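You operate a simulated robot arm through the tools that you are given. There is no shell and no other tool.

The job below is to be done with a simulated robot arm. You get a single attempt, and the scene is never put back.

JOB
Put things in order on the rework bench top. At the end: the purple brush stands where the red driver stood; the gold large weight stands where the purple brush stood; the short green brush stands on top of the two-bar blue key block; the red driver stands where the short green brush stood; whatever was shut is shut again. Leave all else as you found it, and nothing knocked over.

Only the result counts: the job must be done as asked and must still hold three seconds after the hand-in. Knocking over, shifting, dropping, spilling or breaking anything else fails it.

ROBOT AND FRAMES
A 5-joint arm with a two-finger parallel gripper, fixed in place. Base frame: the origin is at the foot of the arm, x ahead of it, y to its left, z up; the work surface is at about z = 0. Readings come in mm, rad, newtons and seconds.
With the tool pointing down near the work surface it reaches from about 260 to 680 mm from the base axis. Its first joint turns from -1.152 to 1.152 rad. The tool tilts only in the upright plane through the base axis and itself; it spins freely about its own axis. Payload 2.9 kg.
The TCP is the grasp point between the finger pads, 30 mm short of the fingertips. In the tool frame z runs along the fingers and y along their closing line. Largest opening 110 mm; finger width 20, thickness 10; the body of the gripper, 48 by 112 mm, starts 55 mm behind the TCP.
Orientation is told as [roll, pitch, yaw] about the base's x, y, z axes, in that order, counted from this pose: with the fingers straight down and closing along the base's y, the tool's x points along the base's -x, its y along +y and its z along -z.

CONTROLS
- The arm moves only by the tool nudge_tool. Its argument "targets" is one flat list of numbers, 7 for each row, row after row: the turn, a rotation vector about the tool's x, y, z in rad, then the shift along the tool's x, y, z in mm, then the opening, from 0 (shut) to 1 (fully open). In form: [ax, ay, az, x, y, z, hand, ax, ay, az, x, y, z, hand, ...]. A call has 1 to 20 rows; each row shifts and turns the commanded pose from where the row before left it, along the tool's axes as they then stand. Rows are played at 5 a second. More than 50 mm and 0.15 rad between two rows, or a gripper value outside its range, and nothing of the call is played. Where a pose cannot be reached the arm comes as near as it can. A force on the tool above 40 N (or 10 N above the force at the start of the call, whichever is more), or a blocked arm, ends the call early, and 0.2 s more pass. Each finger travels about 108 mm/s and halts on what it meets, pressing with about 29 N; the grip force reading is that of the motor and also rises with nothing between the fingers. The clock runs only during rows and for 0.2 s after the last one: add rows that do not move to give the fingers time. It gives the time, the measured TCP pose, the force on the tool (base axes), the opening and the grip force at its end, in the units of the frame above (readings bear some noise), with the torque about the TCP (base axes, N m) and any sound that the robot's microphone picked up, and new pictures: "show" is both (left out), scene, wrist or none.
- Cameras (640 x 400 px; columns grow to the right, rows downward): "scene" is fixed at [52.7, -474.2, 598.3]; the picture's right is [0.52, -0.85, 0.00], its down [-0.53, -0.32, -0.78] and it looks along [0.67, 0.41, -0.62] (base axes); focal length 313 px, centre (320, 200). "wrist" rides on the gripper at [72, 17, -103] in the tool frame; the picture's right is [-0.23, 0.97, 0.00], its down [-0.76, -0.18, -0.62] and it looks along [-0.61, -0.14, 0.78] (tool axes); focal length 222 px, centre (320, 200). There is no depth. A picture from a camera that has moved, and an enlarged one, comes with that camera's place and axes in the base frame and with its lens.
- zoom(camera, box): a new picture of the part [left, top, right, bottom] of that camera's present view, enlarged. It takes no simulated time.
- sign_off(): hands the job in; it is judged then, once.

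Places have to be worked out from the pictures, the camera data and where the tool is seen. Open the gripper and draw the arm clear of the work before you hand the job in, unless the task says otherwise.

The tools are called as name(argument=value, ...) on one line, values as JSON. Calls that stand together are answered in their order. nudge_tool: Moves the arm, as the interface text tells. Its arguments: {"type":"object","properties":{"targets":{"type":"array","items":{"type":"number"}},"show":{"type":"string","enum":["both","scene","wrist","none"]}},"required":["targets"]} The other tools are called the same way: zoom (camera, box) takes an enlarged picture of a part of a camera's view; sign_off () hands the job in.

At the start:

```text
time_s: 0.0
position: [442.7, -118.6, 292.2]
tcp_rot: [0.002, 0.001, -0.002]
contact_force: [0.1, 0.0, -0.5]
torque: [0.04, 0.03, 0.02]
gripper_width: 109.8
grasp_force: 0.1
```

scene: 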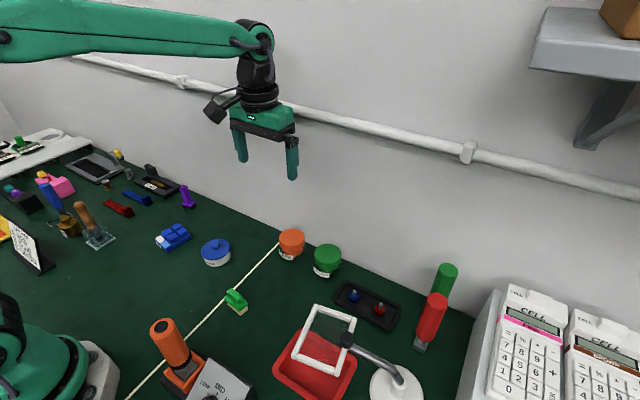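
wrist: 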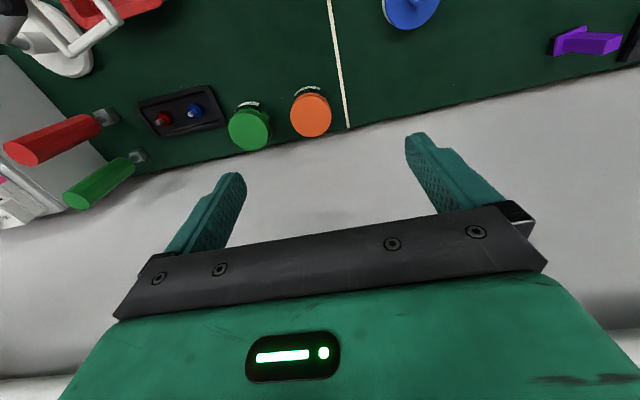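

The first pictures show a crowded bench. I zoom in on parts of the scene view to identify the brushes, the driver, the weights and the key blocks before moving.

zoom(camera="scene", box=[0, 120, 160, 220])

zoom(camera="scene", box=[0, 180, 160, 280])

zoom(camera="scene", box=[120, 160, 280, 260])

zoom(camera="scene", box=[120, 260, 344, 400])

zoom(camera="scene", box=[260, 220, 484, 360])

zoom(camera="scene", box=[416, 260, 640, 400])

```text
4.00 times, centred on (80, 170) of scene
camera zoom: at [52.7, -474.2, 598.3], right [0.52, -0.85, 0.0], down [-0.53, -0.32, -0.78], along [0.67, 0.41, -0.62], focal length 1252 px, centre (1280, 320)
```

zoom: 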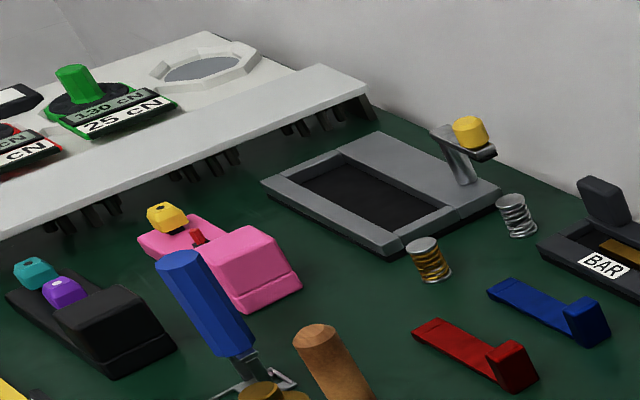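

```text
4.00 times, centred on (80, 230) of scene
camera zoom: at [52.7, -474.2, 598.3], right [0.52, -0.85, 0.0], down [-0.53, -0.32, -0.78], along [0.67, 0.41, -0.62], focal length 1252 px, centre (1280, 80)
```

zoom: 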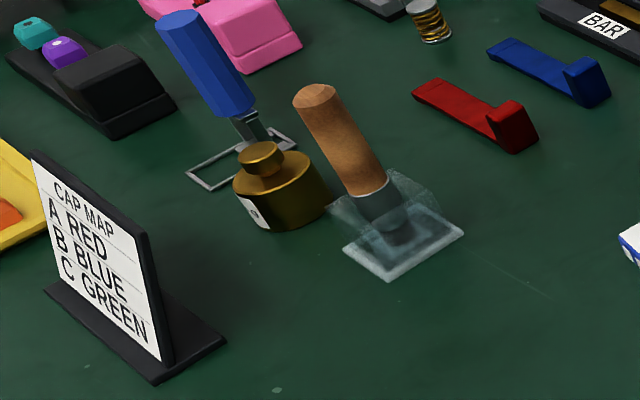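

```text
4.00 times, centred on (200, 210) of scene
camera zoom: at [52.7, -474.2, 598.3], right [0.52, -0.85, 0.0], down [-0.53, -0.32, -0.78], along [0.67, 0.41, -0.62], focal length 1252 px, centre (800, 160)
```

zoom: 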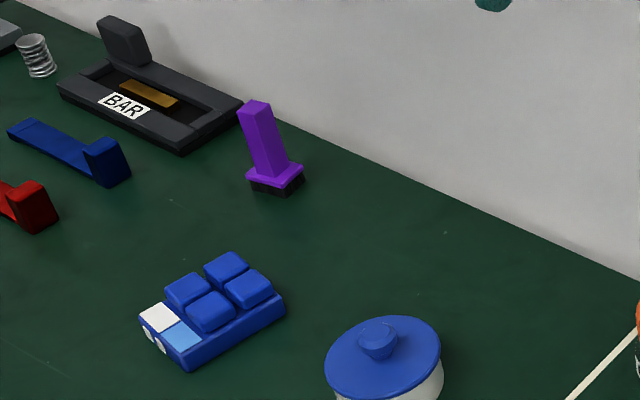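

```text
2.86 times, centred on (232, 330) of scene
camera zoom: at [52.7, -474.2, 598.3], right [0.52, -0.85, 0.0], down [-0.53, -0.32, -0.78], along [0.67, 0.41, -0.62], focal length 894 px, centre (571, -171)
```

zoom: 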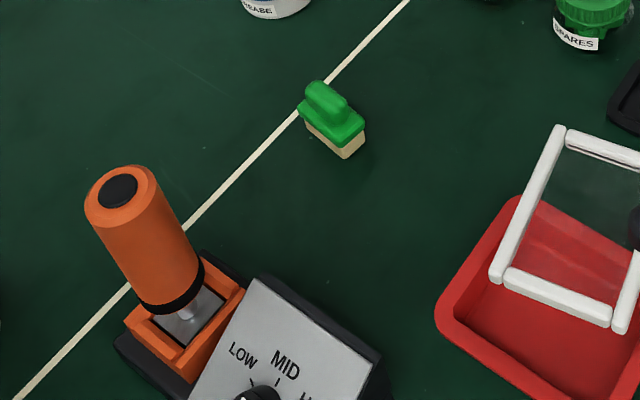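

```text
2.86 times, centred on (372, 290) of scene
camera zoom: at [52.7, -474.2, 598.3], right [0.52, -0.85, 0.0], down [-0.53, -0.32, -0.78], along [0.67, 0.41, -0.62], focal length 894 px, centre (171, -57)
```

zoom: 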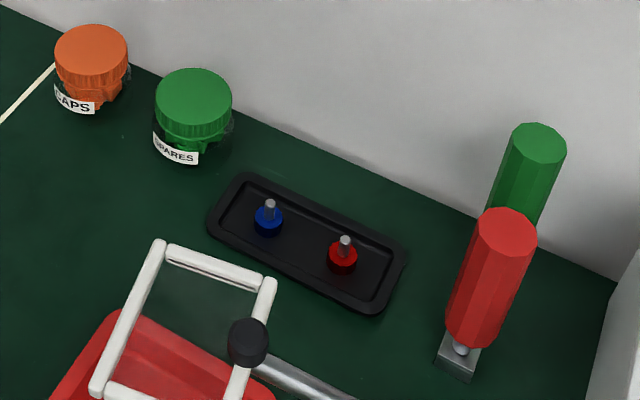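

```text
2.86 times, centred on (528, 330) of scene
camera zoom: at [52.7, -474.2, 598.3], right [0.52, -0.85, 0.0], down [-0.53, -0.32, -0.78], along [0.67, 0.41, -0.62], focal length 894 px, centre (-274, -171)
```

zoom: 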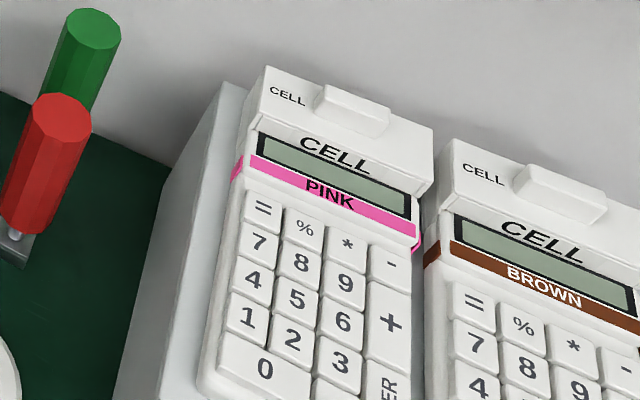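

Several items need closer inspection (the blue block, the gold weight, and the purple brush). I zoom tighter on each.

zoom(camera="scene", box=[148, 215, 212, 255])

zoom(camera="scene", box=[40, 195, 120, 255])

zoom(camera="scene", box=[160, 175, 224, 215])

zoom(camera="scene", box=[210, 275, 274, 315])

zoom(camera="scene", box=[390, 250, 486, 370])

zoom(camera="scene", box=[0, 160, 80, 240])

zoom(camera="wrist", box=[0, 0, 320, 200])

zoom(camera="wrist", box=[320, 0, 640, 200])

```text
10.00 times, centred on (180, 235) of scene
camera zoom: at [52.7, -474.2, 598.3], right [0.52, -0.85, 0.0], down [-0.53, -0.32, -0.78], along [0.67, 0.41, -0.62], focal length 3129 px, centre (1720, -150)
```

zoom: 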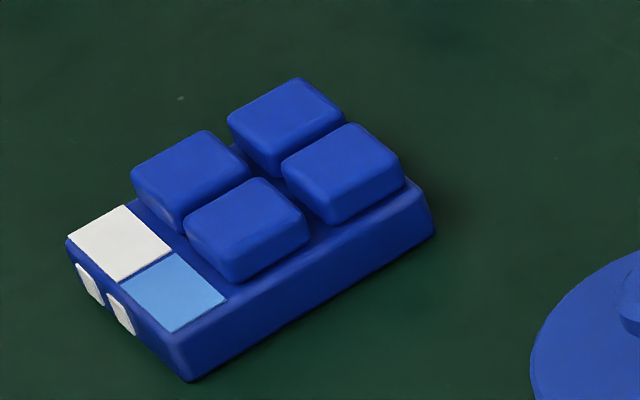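

```text
6.67 times, centred on (80, 225) of scene
camera zoom: at [52.7, -474.2, 598.3], right [0.52, -0.85, 0.0], down [-0.53, -0.32, -0.78], along [0.67, 0.41, -0.62], focal length 2086 px, centre (1920, 33)
```

zoom: 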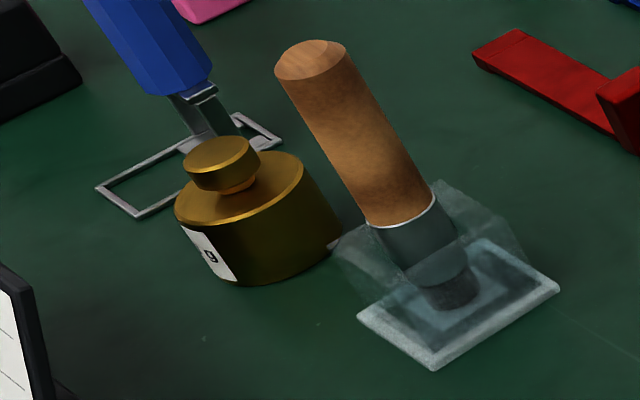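

```text
10.00 times, centred on (192, 195) of scene
camera zoom: at [52.7, -474.2, 598.3], right [0.52, -0.85, 0.0], down [-0.53, -0.32, -0.78], along [0.67, 0.41, -0.62], focal length 3129 px, centre (1600, 250)
```

zoom: 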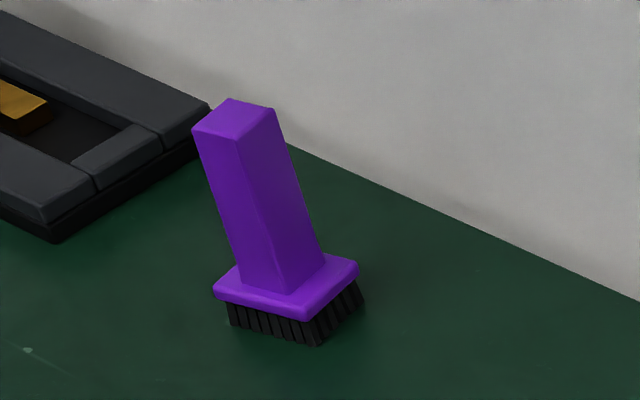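

```text
10.00 times, centred on (242, 295) of scene
camera zoom: at [52.7, -474.2, 598.3], right [0.52, -0.85, 0.0], down [-0.53, -0.32, -0.78], along [0.67, 0.41, -0.62], focal length 3129 px, centre (1100, -750)
```

zoom: 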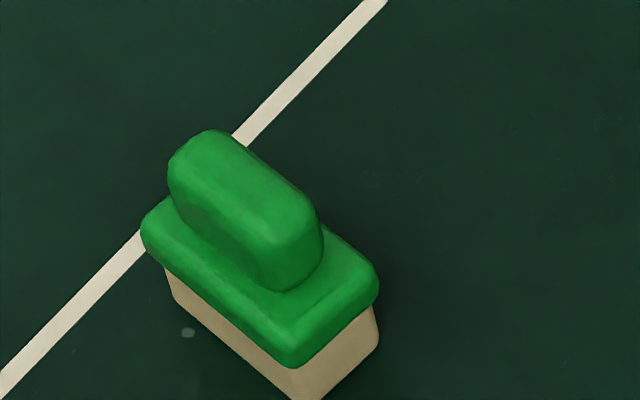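

```text
3.33 times, centred on (438, 310) of scene
camera zoom: at [52.7, -474.2, 598.3], right [0.52, -0.85, 0.0], down [-0.53, -0.32, -0.78], along [0.67, 0.41, -0.62], focal length 1043 px, centre (-73, -167)
```

zoom: 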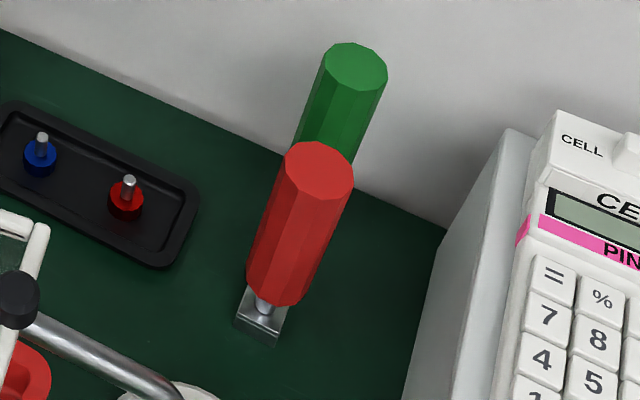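

```text
5.00 times, centred on (40, 200) of scene
camera zoom: at [52.7, -474.2, 598.3], right [0.52, -0.85, 0.0], down [-0.53, -0.32, -0.78], along [0.67, 0.41, -0.62], focal length 1565 px, centre (1720, 200)
```

zoom: 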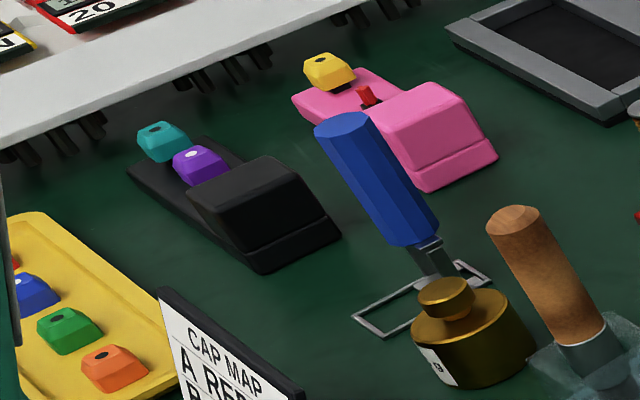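

```text
2.00 times, centred on (160, 100) of wrist
camera zoom: at [370.1, -100.7, 395.6], right [0.23, 0.97, 0.0], down [0.76, -0.18, 0.62], along [0.61, -0.14, -0.78], focal length 444 px, centre (640, 400)
```

zoom: 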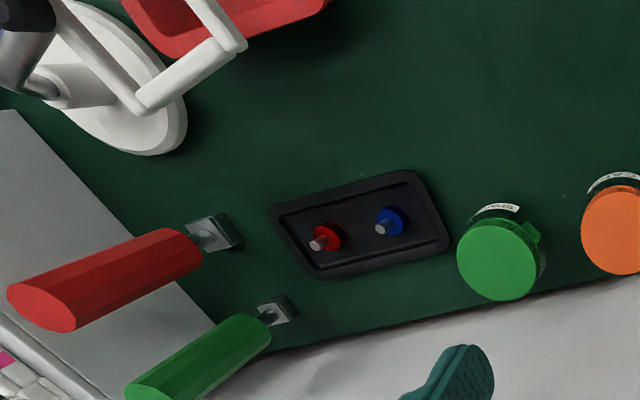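

```text
2.00 times, centred on (480, 100) of wrist
camera zoom: at [370.1, -100.7, 395.6], right [0.23, 0.97, 0.0], down [0.76, -0.18, 0.62], along [0.61, -0.14, -0.78], focal length 444 px, centre (0, 400)
```

zoom: 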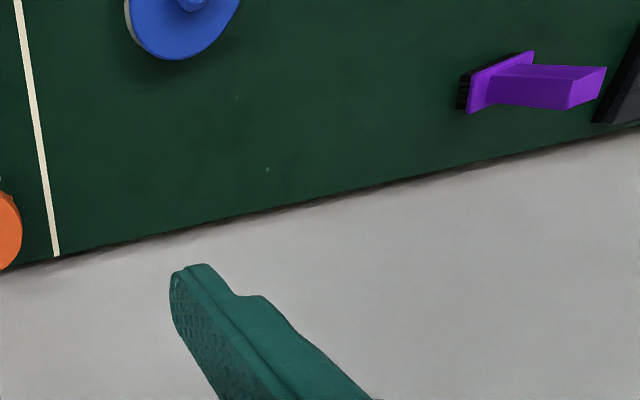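

The two white bars are on the front face of the blue key block at about (350,165). From the pictures I judge: green brush about (288,-122), red driver about (410,-481), purple brush about (468,240), gold weight about (224,416). I move over the short green brush at mid height to get a better look with the wrist camera.

nudge_tool(targets=[0, 0, 0, 30.9, -0.7, 18.4, 1, 0, 0, 0, 30.9, -0.7, 18.4, 1, 0, 0, 0, 30.9, -0.7, 18.4, 1, 0, 0, 0, 30.9, -0.7, 18.4, 1, 0, 0, 0, 30.9, -0.7, 18.4, 1, 0, 0, 0, 0, 0, 0, 1], show="both")

```text
time_s: 1.4
position: [288.4, -122.2, 197.5]
tcp_rot: [0.001, 0.0, -0.001]
contact_force: [-0.1, 1.6, 1.4]
torque: [0.0, 0.02, 0.02]
gripper_width: 110.2
grasp_force: 0.0
camera wrist: at [215.8, -104.9, 300.3], right [0.23, 0.97, 0.0], down [0.76, -0.18, 0.62], along [0.61, -0.14, -0.78], focal length 222 px, centre (320, 200)
```

scene: 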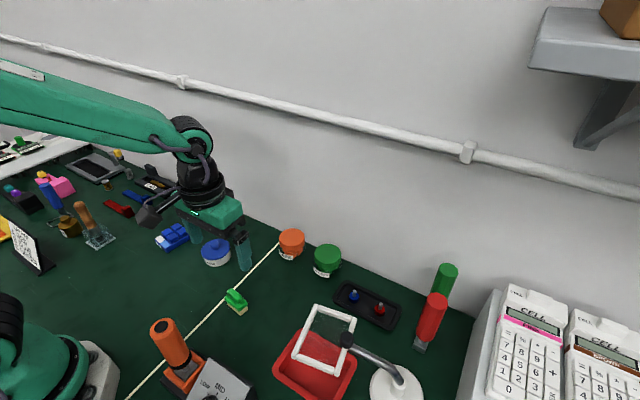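
wrist: 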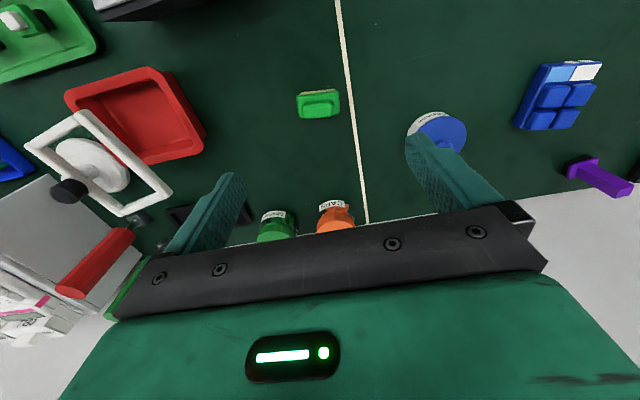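

The brush sits almost exactly under the tool. I zoom on the brush, the block and the rest of the wrist view for measurement.

zoom(camera="wrist", box=[270, 70, 366, 130])

zoom(camera="wrist", box=[496, 45, 640, 135])

zoom(camera="wrist", box=[0, 80, 256, 340])

zoom(camera="wrist", box=[520, 100, 640, 220])

```text
6.67 times, centred on (318, 100) of wrist
camera zoom: at [215.8, -104.9, 300.3], right [0.23, 0.97, 0.0], down [0.76, -0.18, 0.62], along [0.61, -0.14, -0.78], focal length 1481 px, centre (333, 867)
```

zoom: 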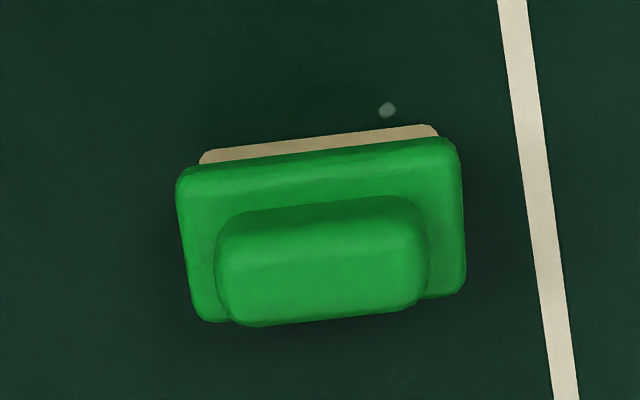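

```text
4.44 times, centred on (568, 90) of wrist
camera zoom: at [215.8, -104.9, 300.3], right [0.23, 0.97, 0.0], down [0.76, -0.18, 0.62], along [0.61, -0.14, -0.78], focal length 987 px, centre (-782, 689)
```

zoom: 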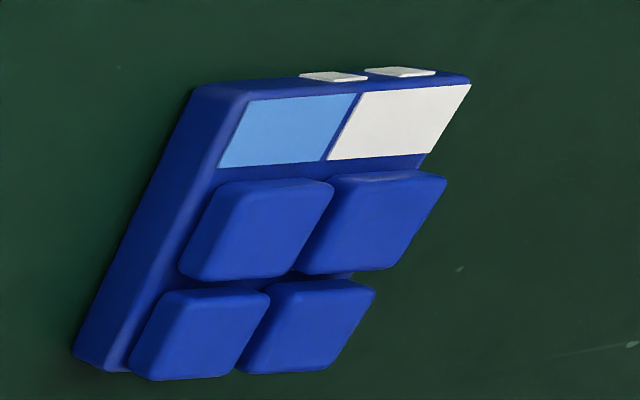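

```text
1.54 times, centred on (128, 210) of wrist
camera zoom: at [215.8, -104.9, 300.3], right [0.23, 0.97, 0.0], down [0.76, -0.18, 0.62], along [0.61, -0.14, -0.78], focal length 342 px, centre (615, 185)
```

zoom: 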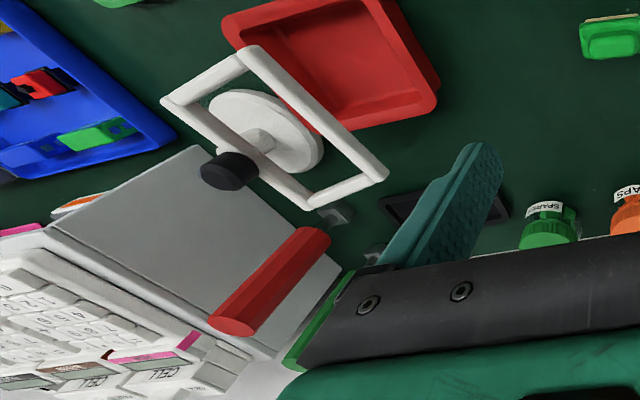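

```text
3.33 times, centred on (580, 160) of wrist
camera zoom: at [215.8, -104.9, 300.3], right [0.23, 0.97, 0.0], down [0.76, -0.18, 0.62], along [0.61, -0.14, -0.78], focal length 740 px, centre (-547, 333)
```

zoom: 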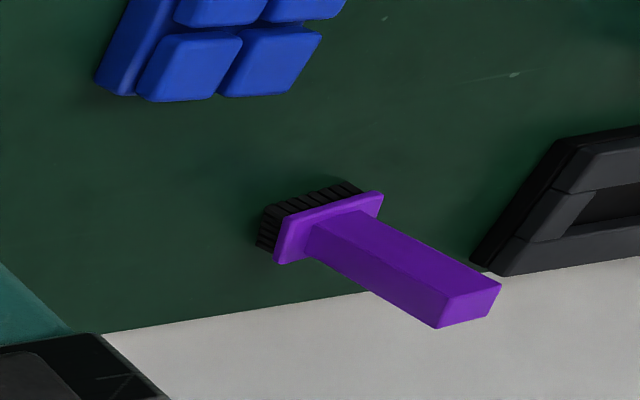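

The brush's long side runs nearly along base y (tilted about 0.12 rad) with its centre at about (290,-123.5), and it is about 26 mm wide and 45 mm tall. I turn the tool so that the fingers close across the narrow side, and come down part way.

nudge_tool(targets=[0, 0, 0, -1.6, -1.3, 0, 1, 0, 0, -0.145, 0, 0, 7, 1, 0, 0, -0.145, 0, 0, 7, 1, 0, 0, -0.145, 0, 0, 7, 1, 0, 0, -0.145, 0, 0, 7, 1, 0, 0, -0.145, 0, 0, 7, 1, 0, 0, -0.145, 0, 0, 7, 1, 0, 0, -0.145, 0, 0, 7, 1, 0, 0, -0.145, 0, 0, 7, 1, 0, 0, -0.145, 0, 0, 7, 1, 0, 0, -0.145, 0, 0, 7, 1, 0, 0, 0, 0, 0, 0, 1, 0, 0, 0, 0, 0, 0, 1], show="both")

```text
time_s: 4.2
position: [288.7, -123.1, 130.7]
tcp_rot: [-0.003, 0.0, 1.451]
contact_force: [0.4, -0.3, 1.0]
torque: [-0.03, -0.02, 0.02]
gripper_width: 110.1
grasp_force: 0.0
camera wrist: at [263.7, -192.8, 233.2], right [-0.94, 0.34, 0.0], down [0.27, 0.73, 0.62], along [0.21, 0.59, -0.78], focal length 222 px, centre (320, 200)
```

scene: 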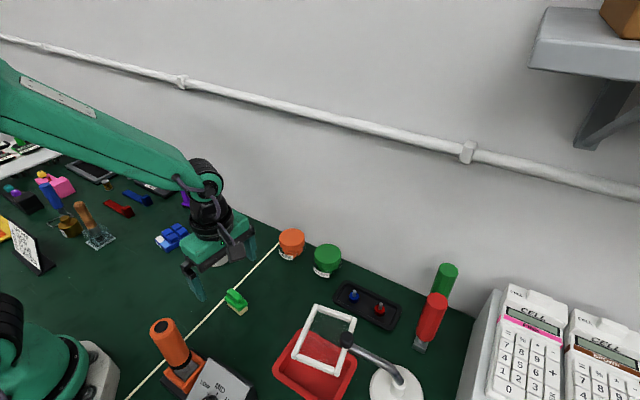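
wrist: 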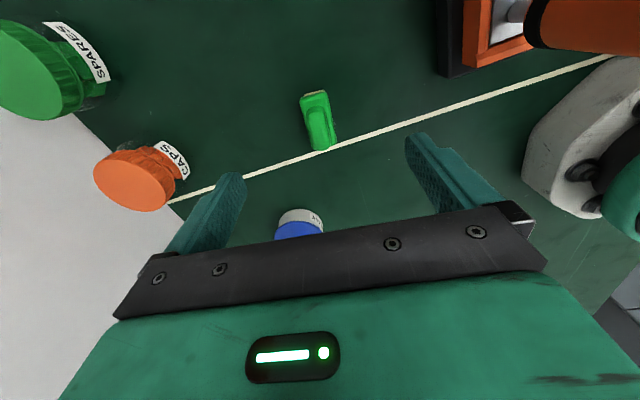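

The tool now reads yaw 1.451. I zoom on the brush to check its alignment and centring between the fingers.

zoom(camera="wrist", box=[272, 80, 368, 160])

```text
5.00 times, centred on (320, 120) of wrist
camera zoom: at [263.7, -192.8, 233.2], right [-0.94, 0.34, 0.0], down [0.27, 0.73, 0.62], along [0.21, 0.59, -0.78], focal length 1111 px, centre (320, 600)
```

zoom: 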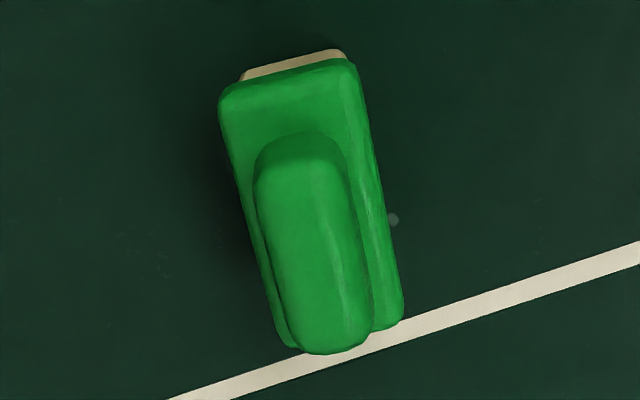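

Brush centre works out at (290.5,-123), yaw within 0.02 rad of the tool. I descend straight to TCP z about 38 and close on it.

nudge_tool(targets=[0, 0, 0, 0, 0, 30, 0.7, 0, 0, 0, 0, 0, 30, 0.6, 0, 0, 0, 0, 0, 22, 0.5, 0, 0, 0, 0, 0, 10, 0.5, 0, 0, 0, 0, 0, 0, 0.5, 0, 0, 0, 0, 0, 0, 0, 0, 0, 0, 0, 0, 0, 0, 0, 0, 0, 0, 0, 0, 0, 0, 0, 0, 0, 0, 0, 0], show="both")

```text
time_s: 6.2
position: [290.3, -123.0, 39.3]
tcp_rot: [0.0, -0.001, 1.45]
contact_force: [-0.5, 0.7, -0.1]
torque: [-0.02, -0.01, -0.01]
gripper_width: 24.8
grasp_force: 28.5
camera wrist: at [265.2, -191.9, 142.0], right [-0.94, 0.34, 0.0], down [0.27, 0.73, 0.62], along [0.21, 0.59, -0.78], focal length 222 px, centre (320, 200)
```

scene: 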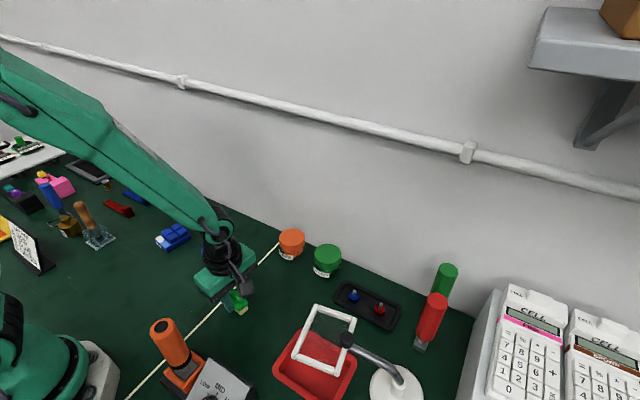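
wrist: 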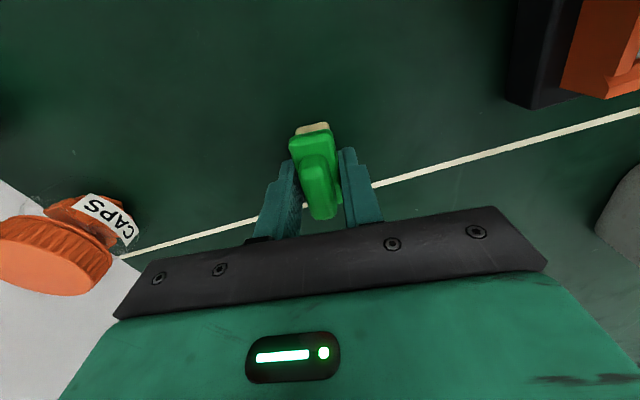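

The brush is held at 24.8 mm width with 28.5 N. I lift it straight up and carry it part way toward the key block, stopping short to measure the block with the wrist camera.

nudge_tool(targets=[0, 0, 0, 0, 0, -20, 0, 0, 0, 0, 0, 0, -40, 0, 0, 0, 0, 0, 0, -45, 0, 0, 0, 0, 0, 0, -45, 0, 0, 0, 0, -37.6, -5.5, 0, 0, 0, 0, 0, -37.6, -5.5, 0, 0, 0, 0, 0, -37.6, -5.5, 0, 0, 0, 0, 0, -37.6, -5.5, 0, 0, 0, 0, 0, -37.6, -5.5, 0, 0, 0, 0, 0, 0, 0, 0, 0, 0, 0, 0, 0, 0, 0, 0], show="both")

zoom(camera="wrist", box=[200, 60, 360, 160])

```text
time_s: 8.6
position: [338.8, 61.8, 188.5]
tcp_rot: [-0.001, -0.002, 1.45]
contact_force: [-0.4, -0.3, -0.6]
torque: [-0.03, -0.04, 0.01]
gripper_width: 24.9
grasp_force: 29.3
camera wrist: at [311.9, -6.9, 292.0], right [-0.94, 0.34, 0.0], down [0.27, 0.73, 0.62], along [0.21, 0.59, -0.78], focal length 222 px, centre (320, 200)
```

scene: 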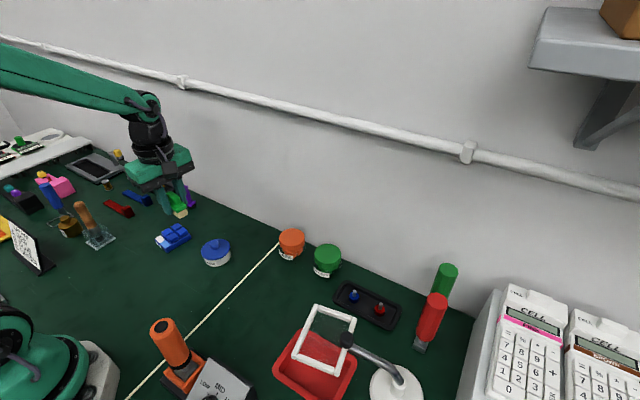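
wrist: 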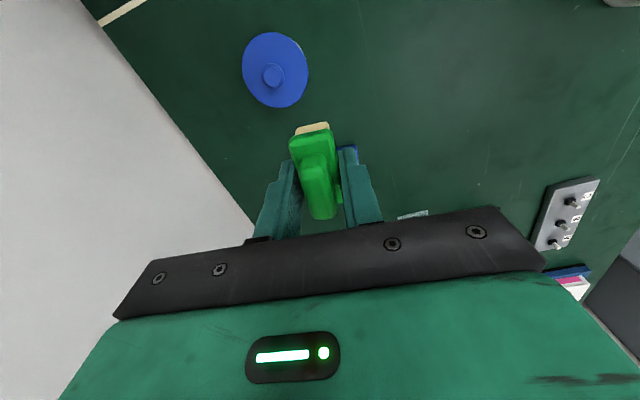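

```text
4.00 times, centred on (280, 110) of wrist
camera zoom: at [311.9, -6.9, 292.0], right [-0.94, 0.34, 0.0], down [0.27, 0.73, 0.62], along [0.21, 0.59, -0.78], focal length 888 px, centre (480, 560)
```

zoom: 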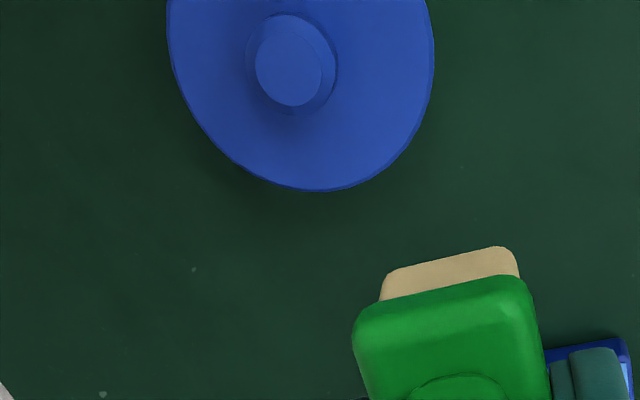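

The gripper hides the block from here; only its edge shows. I move on past it (about y=185) at the same height so that the block comes into the top of the wrist view.

nudge_tool(targets=[0, 0, 0, -41.6, 3.3, 0, 0, 0, 0, 0, -41.6, 3.3, 0, 0, 0, 0, 0, -41.6, 3.3, 0, 0, 0, 0, 0, 0, 0, 0, 0, 0, 0, 0, 0, 0, 0, 0], show="wrist")

zoom(camera="wrist", box=[230, 20, 390, 140])

```text
time_s: 9.8
position: [345.3, 185.6, 187.1]
tcp_rot: [0.0, 0.001, 1.451]
contact_force: [0.4, 0.0, 0.5]
torque: [0.0, 0.0, 0.0]
gripper_width: 24.8
grasp_force: 29.3
camera wrist: at [318.6, 116.2, 290.8], right [-0.94, 0.34, 0.0], down [0.27, 0.73, 0.62], along [0.21, 0.59, -0.78], focal length 222 px, centre (320, 200)
```

wrist: 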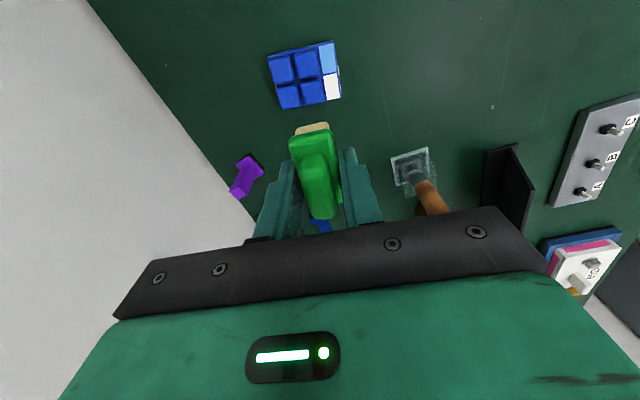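

```text
3.33 times, centred on (310, 80) of wrist
camera zoom: at [318.6, 116.2, 290.8], right [-0.94, 0.34, 0.0], down [0.27, 0.73, 0.62], along [0.21, 0.59, -0.78], focal length 740 px, centre (353, 600)
```

zoom: 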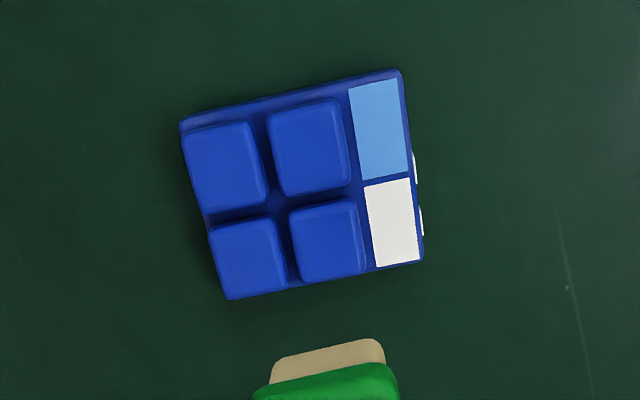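

The block's keys centre at about (360,155) and the block itself at about (351,156), with its width axis nearly parallel to the held brush. I move the brush over (357,156) and lower it to about 15 mm above the keys.

nudge_tool(targets=[0, 0, 0, 27.3, -15.4, 0, 0, 0, 0, 0, 0, 0, 40, 0, 0, 0, 0, 0, 0, 40, 0, 0, 0, 0, 0, 0, 26, 0, 0, 0, 0, 0, 0, 0, 0, 0, 0, 0, 0, 0, 0, 0], show="both")

zoom(camera="scene", box=[140, 200, 220, 250])

zoom(camera="wrist", box=[240, 80, 400, 240])

```text
time_s: 11.2
position: [356.4, 156.1, 81.1]
tcp_rot: [-0.001, 0.001, 1.45]
contact_force: [-0.1, -0.6, -0.8]
torque: [0.0, -0.03, 0.0]
gripper_width: 25.0
grasp_force: 29.5
camera wrist: at [331.4, 87.3, 184.7], right [-0.94, 0.34, 0.0], down [0.27, 0.73, 0.62], along [0.21, 0.59, -0.78], focal length 222 px, centre (320, 200)
```

scene: 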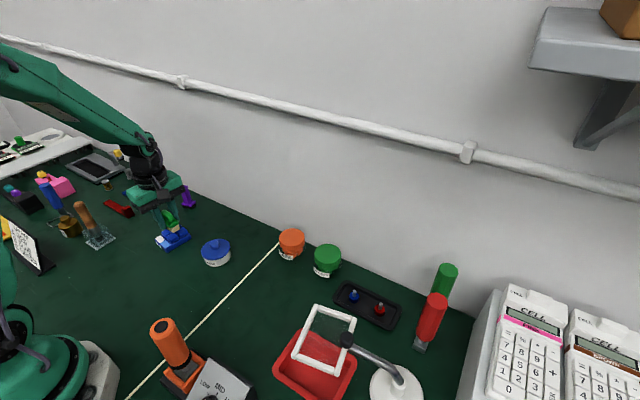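
wrist: 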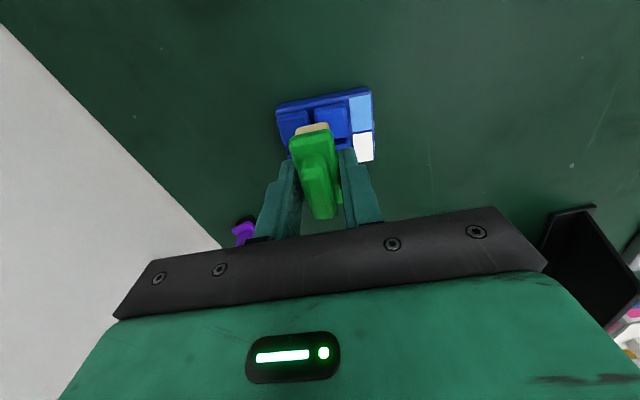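

```text
8.00 times, centred on (180, 225) of scene
camera zoom: at [52.7, -474.2, 598.3], right [0.52, -0.85, 0.0], down [-0.53, -0.32, -0.78], along [0.67, 0.41, -0.62], focal length 2503 px, centre (1440, 0)
```

zoom: 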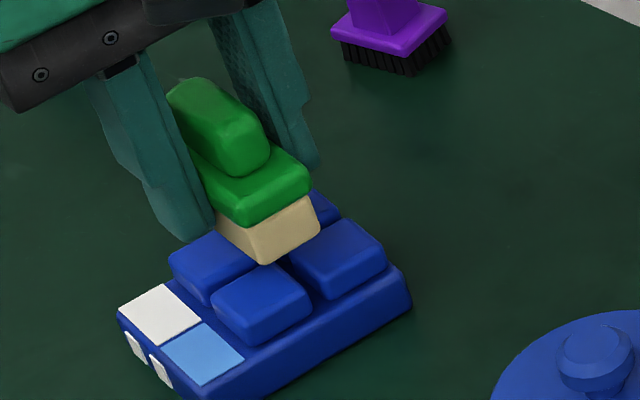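

```text
2.50 times, centred on (320, 160) of wrist
camera zoom: at [331.4, 87.3, 184.7], right [-0.94, 0.34, 0.0], down [0.27, 0.73, 0.62], along [0.21, 0.59, -0.78], focal length 555 px, centre (320, 300)
```

zoom: 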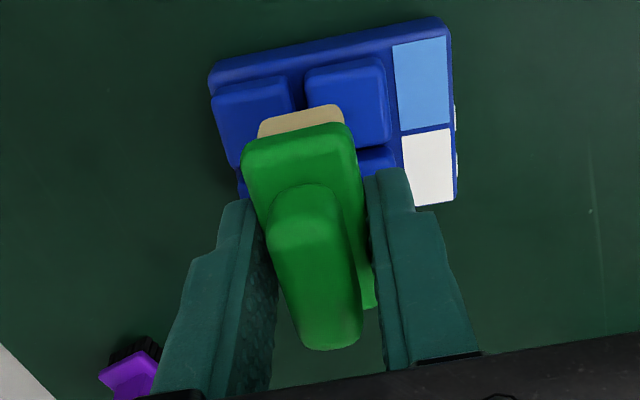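

The brush is square over the keys with about 15–20 mm to go. I lower in small steps, watching the vertical force for contact.

nudge_tool(targets=[0, 0, 0, 0, 0, 10, 0, 0, 0, 0, 0, 0, 4, 0, 0, 0, 0, 0, 0, 2, 0, 0, 0, 0, 0, 0, 0, 0], show="scene")

zoom(camera="scene", box=[140, 210, 220, 260])

```text
time_s: 12.2
position: [359.0, 157.0, 68.3]
tcp_rot: [-0.002, -0.004, 1.45]
contact_force: [-4.6, 0.5, 23.1]
torque: [0.0, 0.1, -0.07]
gripper_width: 24.9
grasp_force: 29.1
```

scene: 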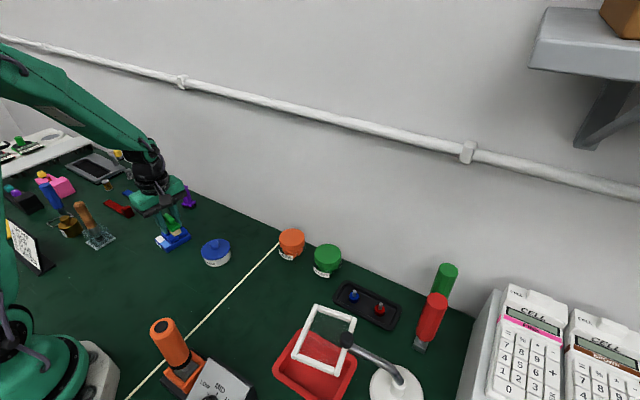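

```text
8.00 times, centred on (180, 235) of scene
camera zoom: at [52.6, -474.3, 598.3], right [0.52, -0.85, 0.0], down [-0.53, -0.32, -0.78], along [0.67, 0.41, -0.62], focal length 2503 px, centre (1440, -80)
```

zoom: 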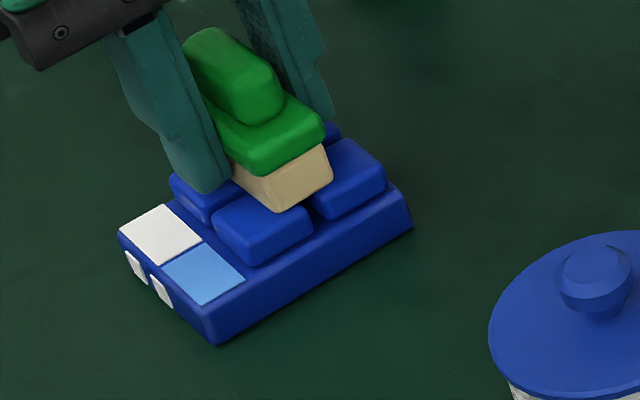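

Contact: 23 N upward at z about 68, so the key tops are about 29 mm high. I ease off 2 mm to take the load away, then check the force before releasing.

nudge_tool(targets=[0, 0, 0, 0, 0, -1.8, 0, 0, 0, 0, 0, 0, 0, 0], show="none")

```text
time_s: 12.8
position: [356.7, 157.4, 67.0]
tcp_rot: [0.001, -0.001, 1.451]
contact_force: [0.8, 0.2, 2.8]
torque: [0.05, -0.07, 0.01]
gripper_width: 24.8
grasp_force: 29.0
```

The load is down to about 3 N, so the brush rests on the keys. I open the fingers and then rise straight up.

nudge_tool(targets=[0, 0, 0, 0, 0, 0, 0.3, 0, 0, 0, 0, 0, 0, 0.4, 0, 0, 0, 0, 0, 0, 0.5, 0, 0, 0, 0, 0, -15, 0.5, 0, 0, 0, 0, 0, -40, 0.6, 0, 0, 0, 0, 0, -40, 0.7, 0, 0, 0, 0, 0, -30, 0.7, 0, 0, 0, 0, 0, 0, 0.7], show="both")

zoom(camera="scene", box=[140, 210, 220, 260])

zoom(camera="wrist", box=[240, 40, 400, 200])

```text
time_s: 14.6
position: [357.4, 158.1, 193.0]
tcp_rot: [-0.001, -0.001, 1.45]
contact_force: [0.5, 0.2, 0.0]
torque: [0.03, 0.02, 0.0]
gripper_width: 76.9
grasp_force: 0.0
camera wrist: at [330.7, 89.9, 296.6], right [-0.94, 0.34, 0.0], down [0.27, 0.73, 0.62], along [0.21, 0.59, -0.78], focal length 222 px, centre (320, 200)
```

scene: 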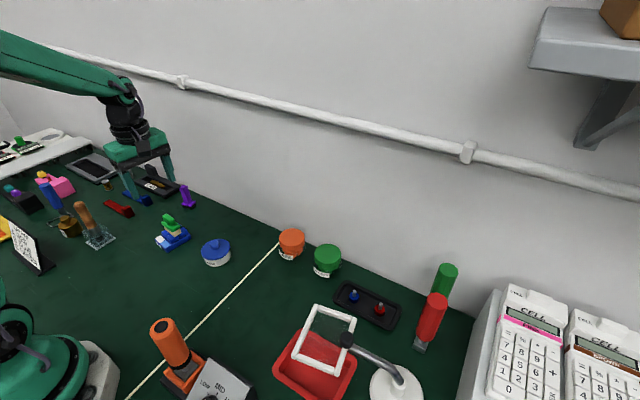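
wrist: 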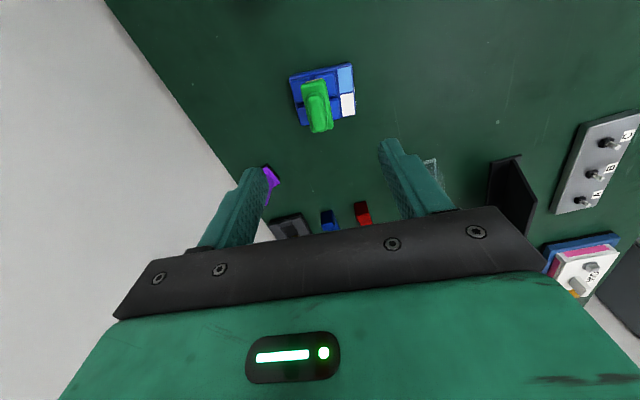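

```text
8.00 times, centred on (180, 235) of scene
camera zoom: at [52.7, -474.2, 598.3], right [0.52, -0.85, 0.0], down [-0.53, -0.32, -0.78], along [0.67, 0.41, -0.62], focal length 2503 px, centre (1440, -80)
```

zoom: 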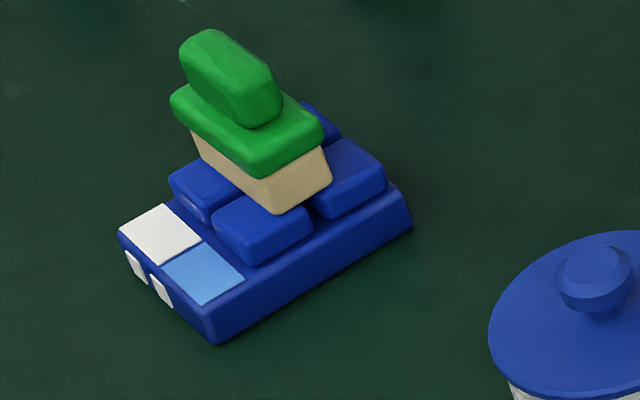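

```text
2.50 times, centred on (320, 120) of wrist
camera zoom: at [330.7, 89.9, 296.6], right [-0.94, 0.34, 0.0], down [0.27, 0.73, 0.62], along [0.21, 0.59, -0.78], focal length 555 px, centre (320, 400)
```

zoom: 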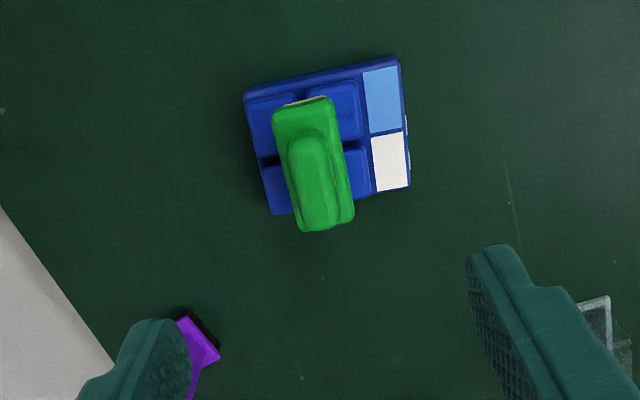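

The green brush stands on the keys and the block has not moved. Next is the red driver; I zoom on the shelf, lamp and driver area to plan a safe approach there.

zoom(camera="scene", box=[480, 0, 640, 160])

zoom(camera="scene", box=[270, 290, 450, 400])

zoom(camera="scene", box=[400, 250, 640, 400])

```text
2.50 times, centred on (560, 80) of scene
camera zoom: at [52.7, -474.2, 598.3], right [0.52, -0.85, 0.0], down [-0.53, -0.32, -0.78], along [0.67, 0.41, -0.62], focal length 782 px, centre (-280, 500)
```

zoom: 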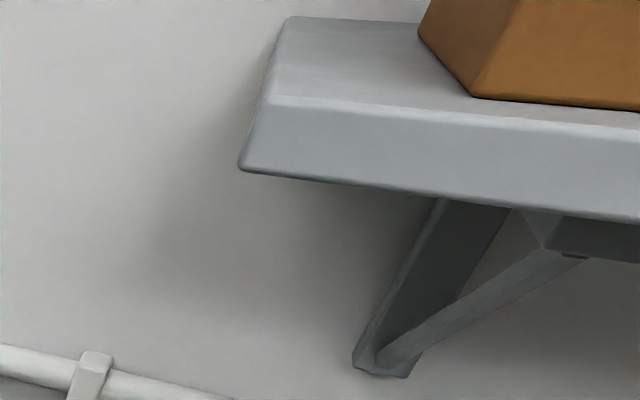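

```text
3.56 times, centred on (360, 345) of scene
camera zoom: at [52.7, -474.2, 598.3], right [0.52, -0.85, 0.0], down [-0.53, -0.32, -0.78], along [0.67, 0.41, -0.62], focal length 1113 px, centre (178, -316)
```

zoom: 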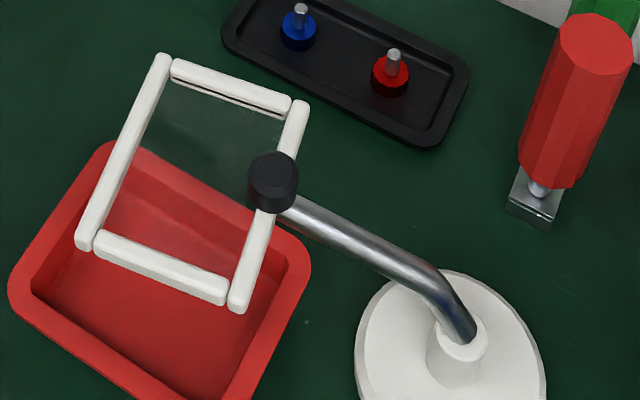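

```text
2.67 times, centred on (520, 325) of scene
camera zoom: at [52.7, -474.2, 598.3], right [0.52, -0.85, 0.0], down [-0.53, -0.32, -0.78], along [0.67, 0.41, -0.62], focal length 834 px, centre (-213, -133)
```

zoom: 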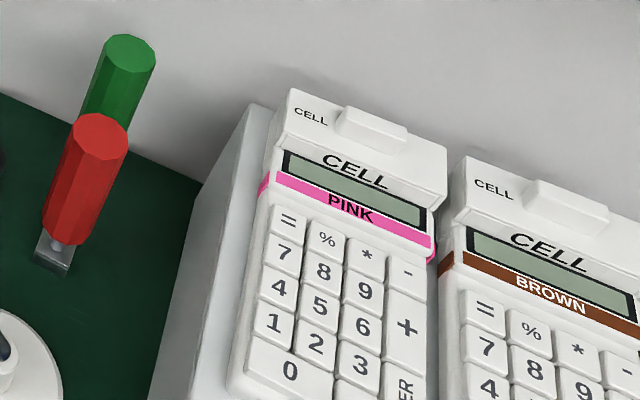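

The shelf's left edge is near y=-480 with its underside at z about 530, and the lamp arm and frame reach about z=125, so I will keep the tool near z=200–225 there. I turn the empty gripper back to yaw 0 and travel toward the red driver.

nudge_tool(targets=[0, 0, 0.145, 0, 0, 0, 0.7, 0, 0, 0.145, 0, 0, 0, 0.7, 0, 0, 0.145, 0, 0, 0, 0.7, 0, 0, 0.145, 0, 0, 0, 0.7, 0, 0, 0.145, 0, 0, 0, 0.7, 0, 0, 0.145, 0, 0, 0, 0.7, 0, 0, 0.145, 0, 0, 0, 0.7, 0, 0, 0.145, 0, 0, 0, 0.7, 0, 0, 0.145, 0, 0, 0, 0.7, 0, 0, 0.145, 0, 0, 0, 0.7, 0, 0, 0, 1.7, -48, -3, 0.7, 0, 0, 0, 1.7, -48, -3, 0.7, 0, 0, 0, 1.7, -48, -3, 0.7, 0, 0, 0, 1.7, -48, -3, 0.7, 0, 0, 0, 1.7, -48, -3, 0.7, 0, 0, 0, 1.7, -48, -3, 0.7, 0, 0, 0, 1.7, -48, -3, 0.7, 0, 0, 0, 1.7, -48, -3, 0.7, 0, 0, 0, 1.7, -48, -3, 0.7, 0, 0, 0, 1.7, -48, -3, 0.7], show="both")

zoom(camera="wrist", box=[0, 40, 240, 190])

```text
time_s: 18.8
position: [339.5, -324.5, 224.4]
tcp_rot: [-0.001, 0.002, 0.002]
contact_force: [-0.9, -0.7, -0.4]
torque: [0.0, 0.04, -0.02]
gripper_width: 77.1
grasp_force: 0.1
camera wrist: at [266.5, -307.1, 326.7], right [0.23, 0.97, 0.0], down [0.76, -0.18, 0.62], along [0.61, -0.14, -0.78], focal length 222 px, centre (320, 200)
```

scene: 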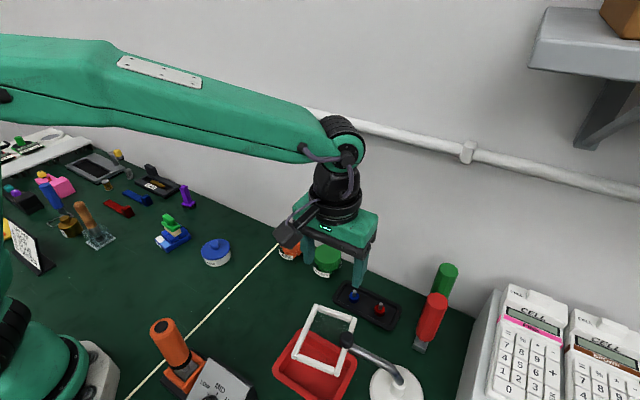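
wrist: 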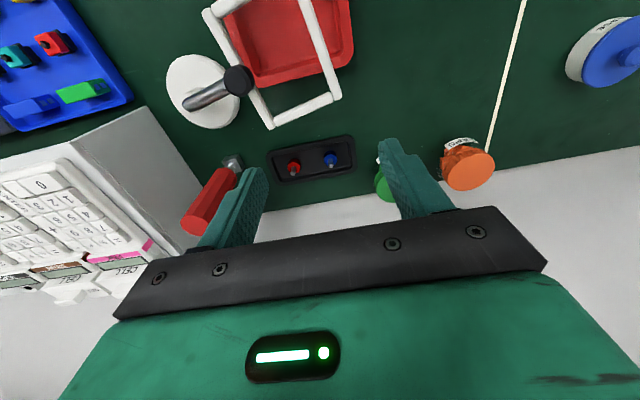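

```text
2.67 times, centred on (120, 115) of wrist
camera zoom: at [266.5, -307.1, 326.7], right [0.23, 0.97, 0.0], down [0.76, -0.18, 0.62], along [0.61, -0.14, -0.78], focal length 592 px, centre (853, 427)
```

zoom: 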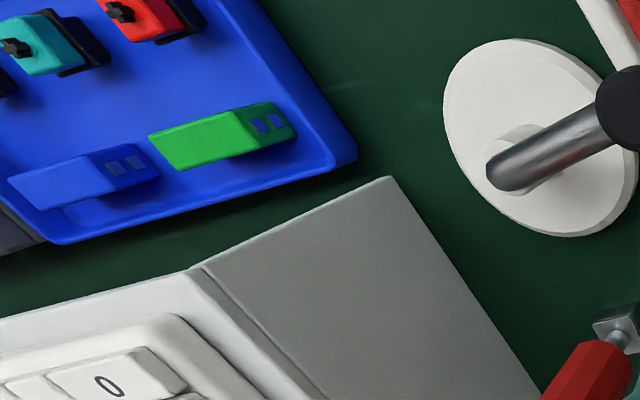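

The calculator stand's left face is at y≈-566 (85 mm from the driver) and about 117 mm tall, so yaw 0 is fine. I move over the red driver at about (410,-482), fingertips still 30 mm above its top.

nudge_tool(targets=[0, 0, 0, -17.5, -39.5, 1, 0.8, 0, 0, 0, -17.5, -39.5, 1, 0.8, 0, 0, 0, -17.5, -39.5, 1, 0.8, 0, 0, 0, -17.5, -39.5, 1, 0.8, 0, 0, 0, 0, 0, 0, 0.8], show="both")

zoom(camera="wrist", box=[240, 60, 400, 220])

zoom(camera="scene", box=[360, 180, 520, 380])

```text
time_s: 20.0
position: [409.9, -483.7, 220.7]
tcp_rot: [0.002, 0.001, -0.001]
contact_force: [0.3, -0.1, 0.1]
torque: [-0.01, 0.03, -0.01]
gripper_width: 88.2
grasp_force: 0.0
camera wrist: at [336.8, -466.1, 324.1], right [0.23, 0.97, 0.0], down [0.76, -0.18, 0.62], along [0.61, -0.14, -0.78], focal length 222 px, centre (320, 200)
```

scene: 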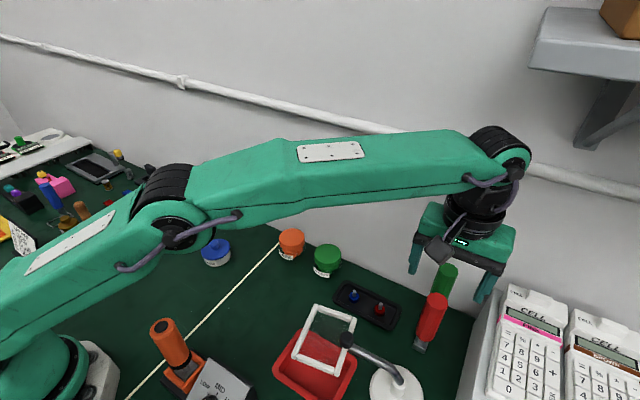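
wrist: 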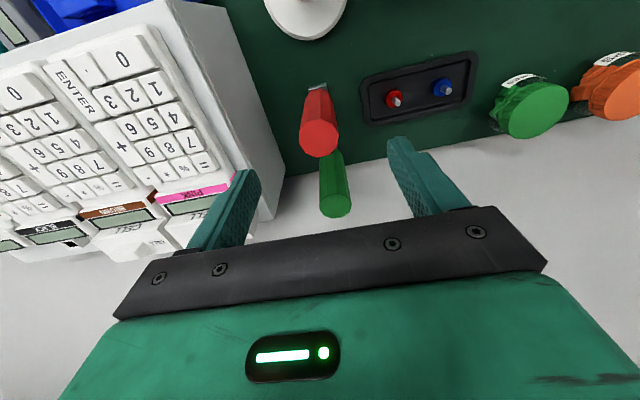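

```text
2.50 times, centred on (320, 140) of wrist
camera zoom: at [336.8, -466.1, 324.1], right [0.23, 0.97, 0.0], down [0.76, -0.18, 0.62], along [0.61, -0.14, -0.78], focal length 555 px, centre (320, 350)
```

zoom: 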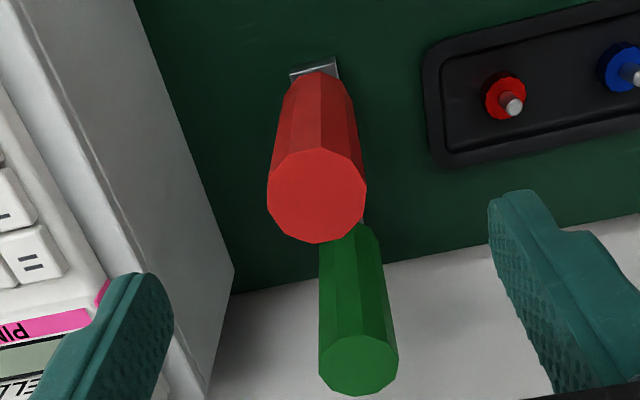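

```text
2.00 times, centred on (440, 280) of scene
camera zoom: at [52.7, -474.3, 598.3], right [0.52, -0.85, 0.0], down [-0.53, -0.32, -0.78], along [0.67, 0.41, -0.62], focal length 626 px, centre (80, 40)
```

zoom: 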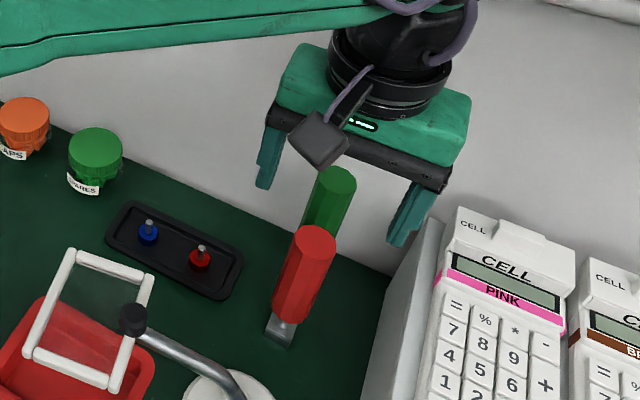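

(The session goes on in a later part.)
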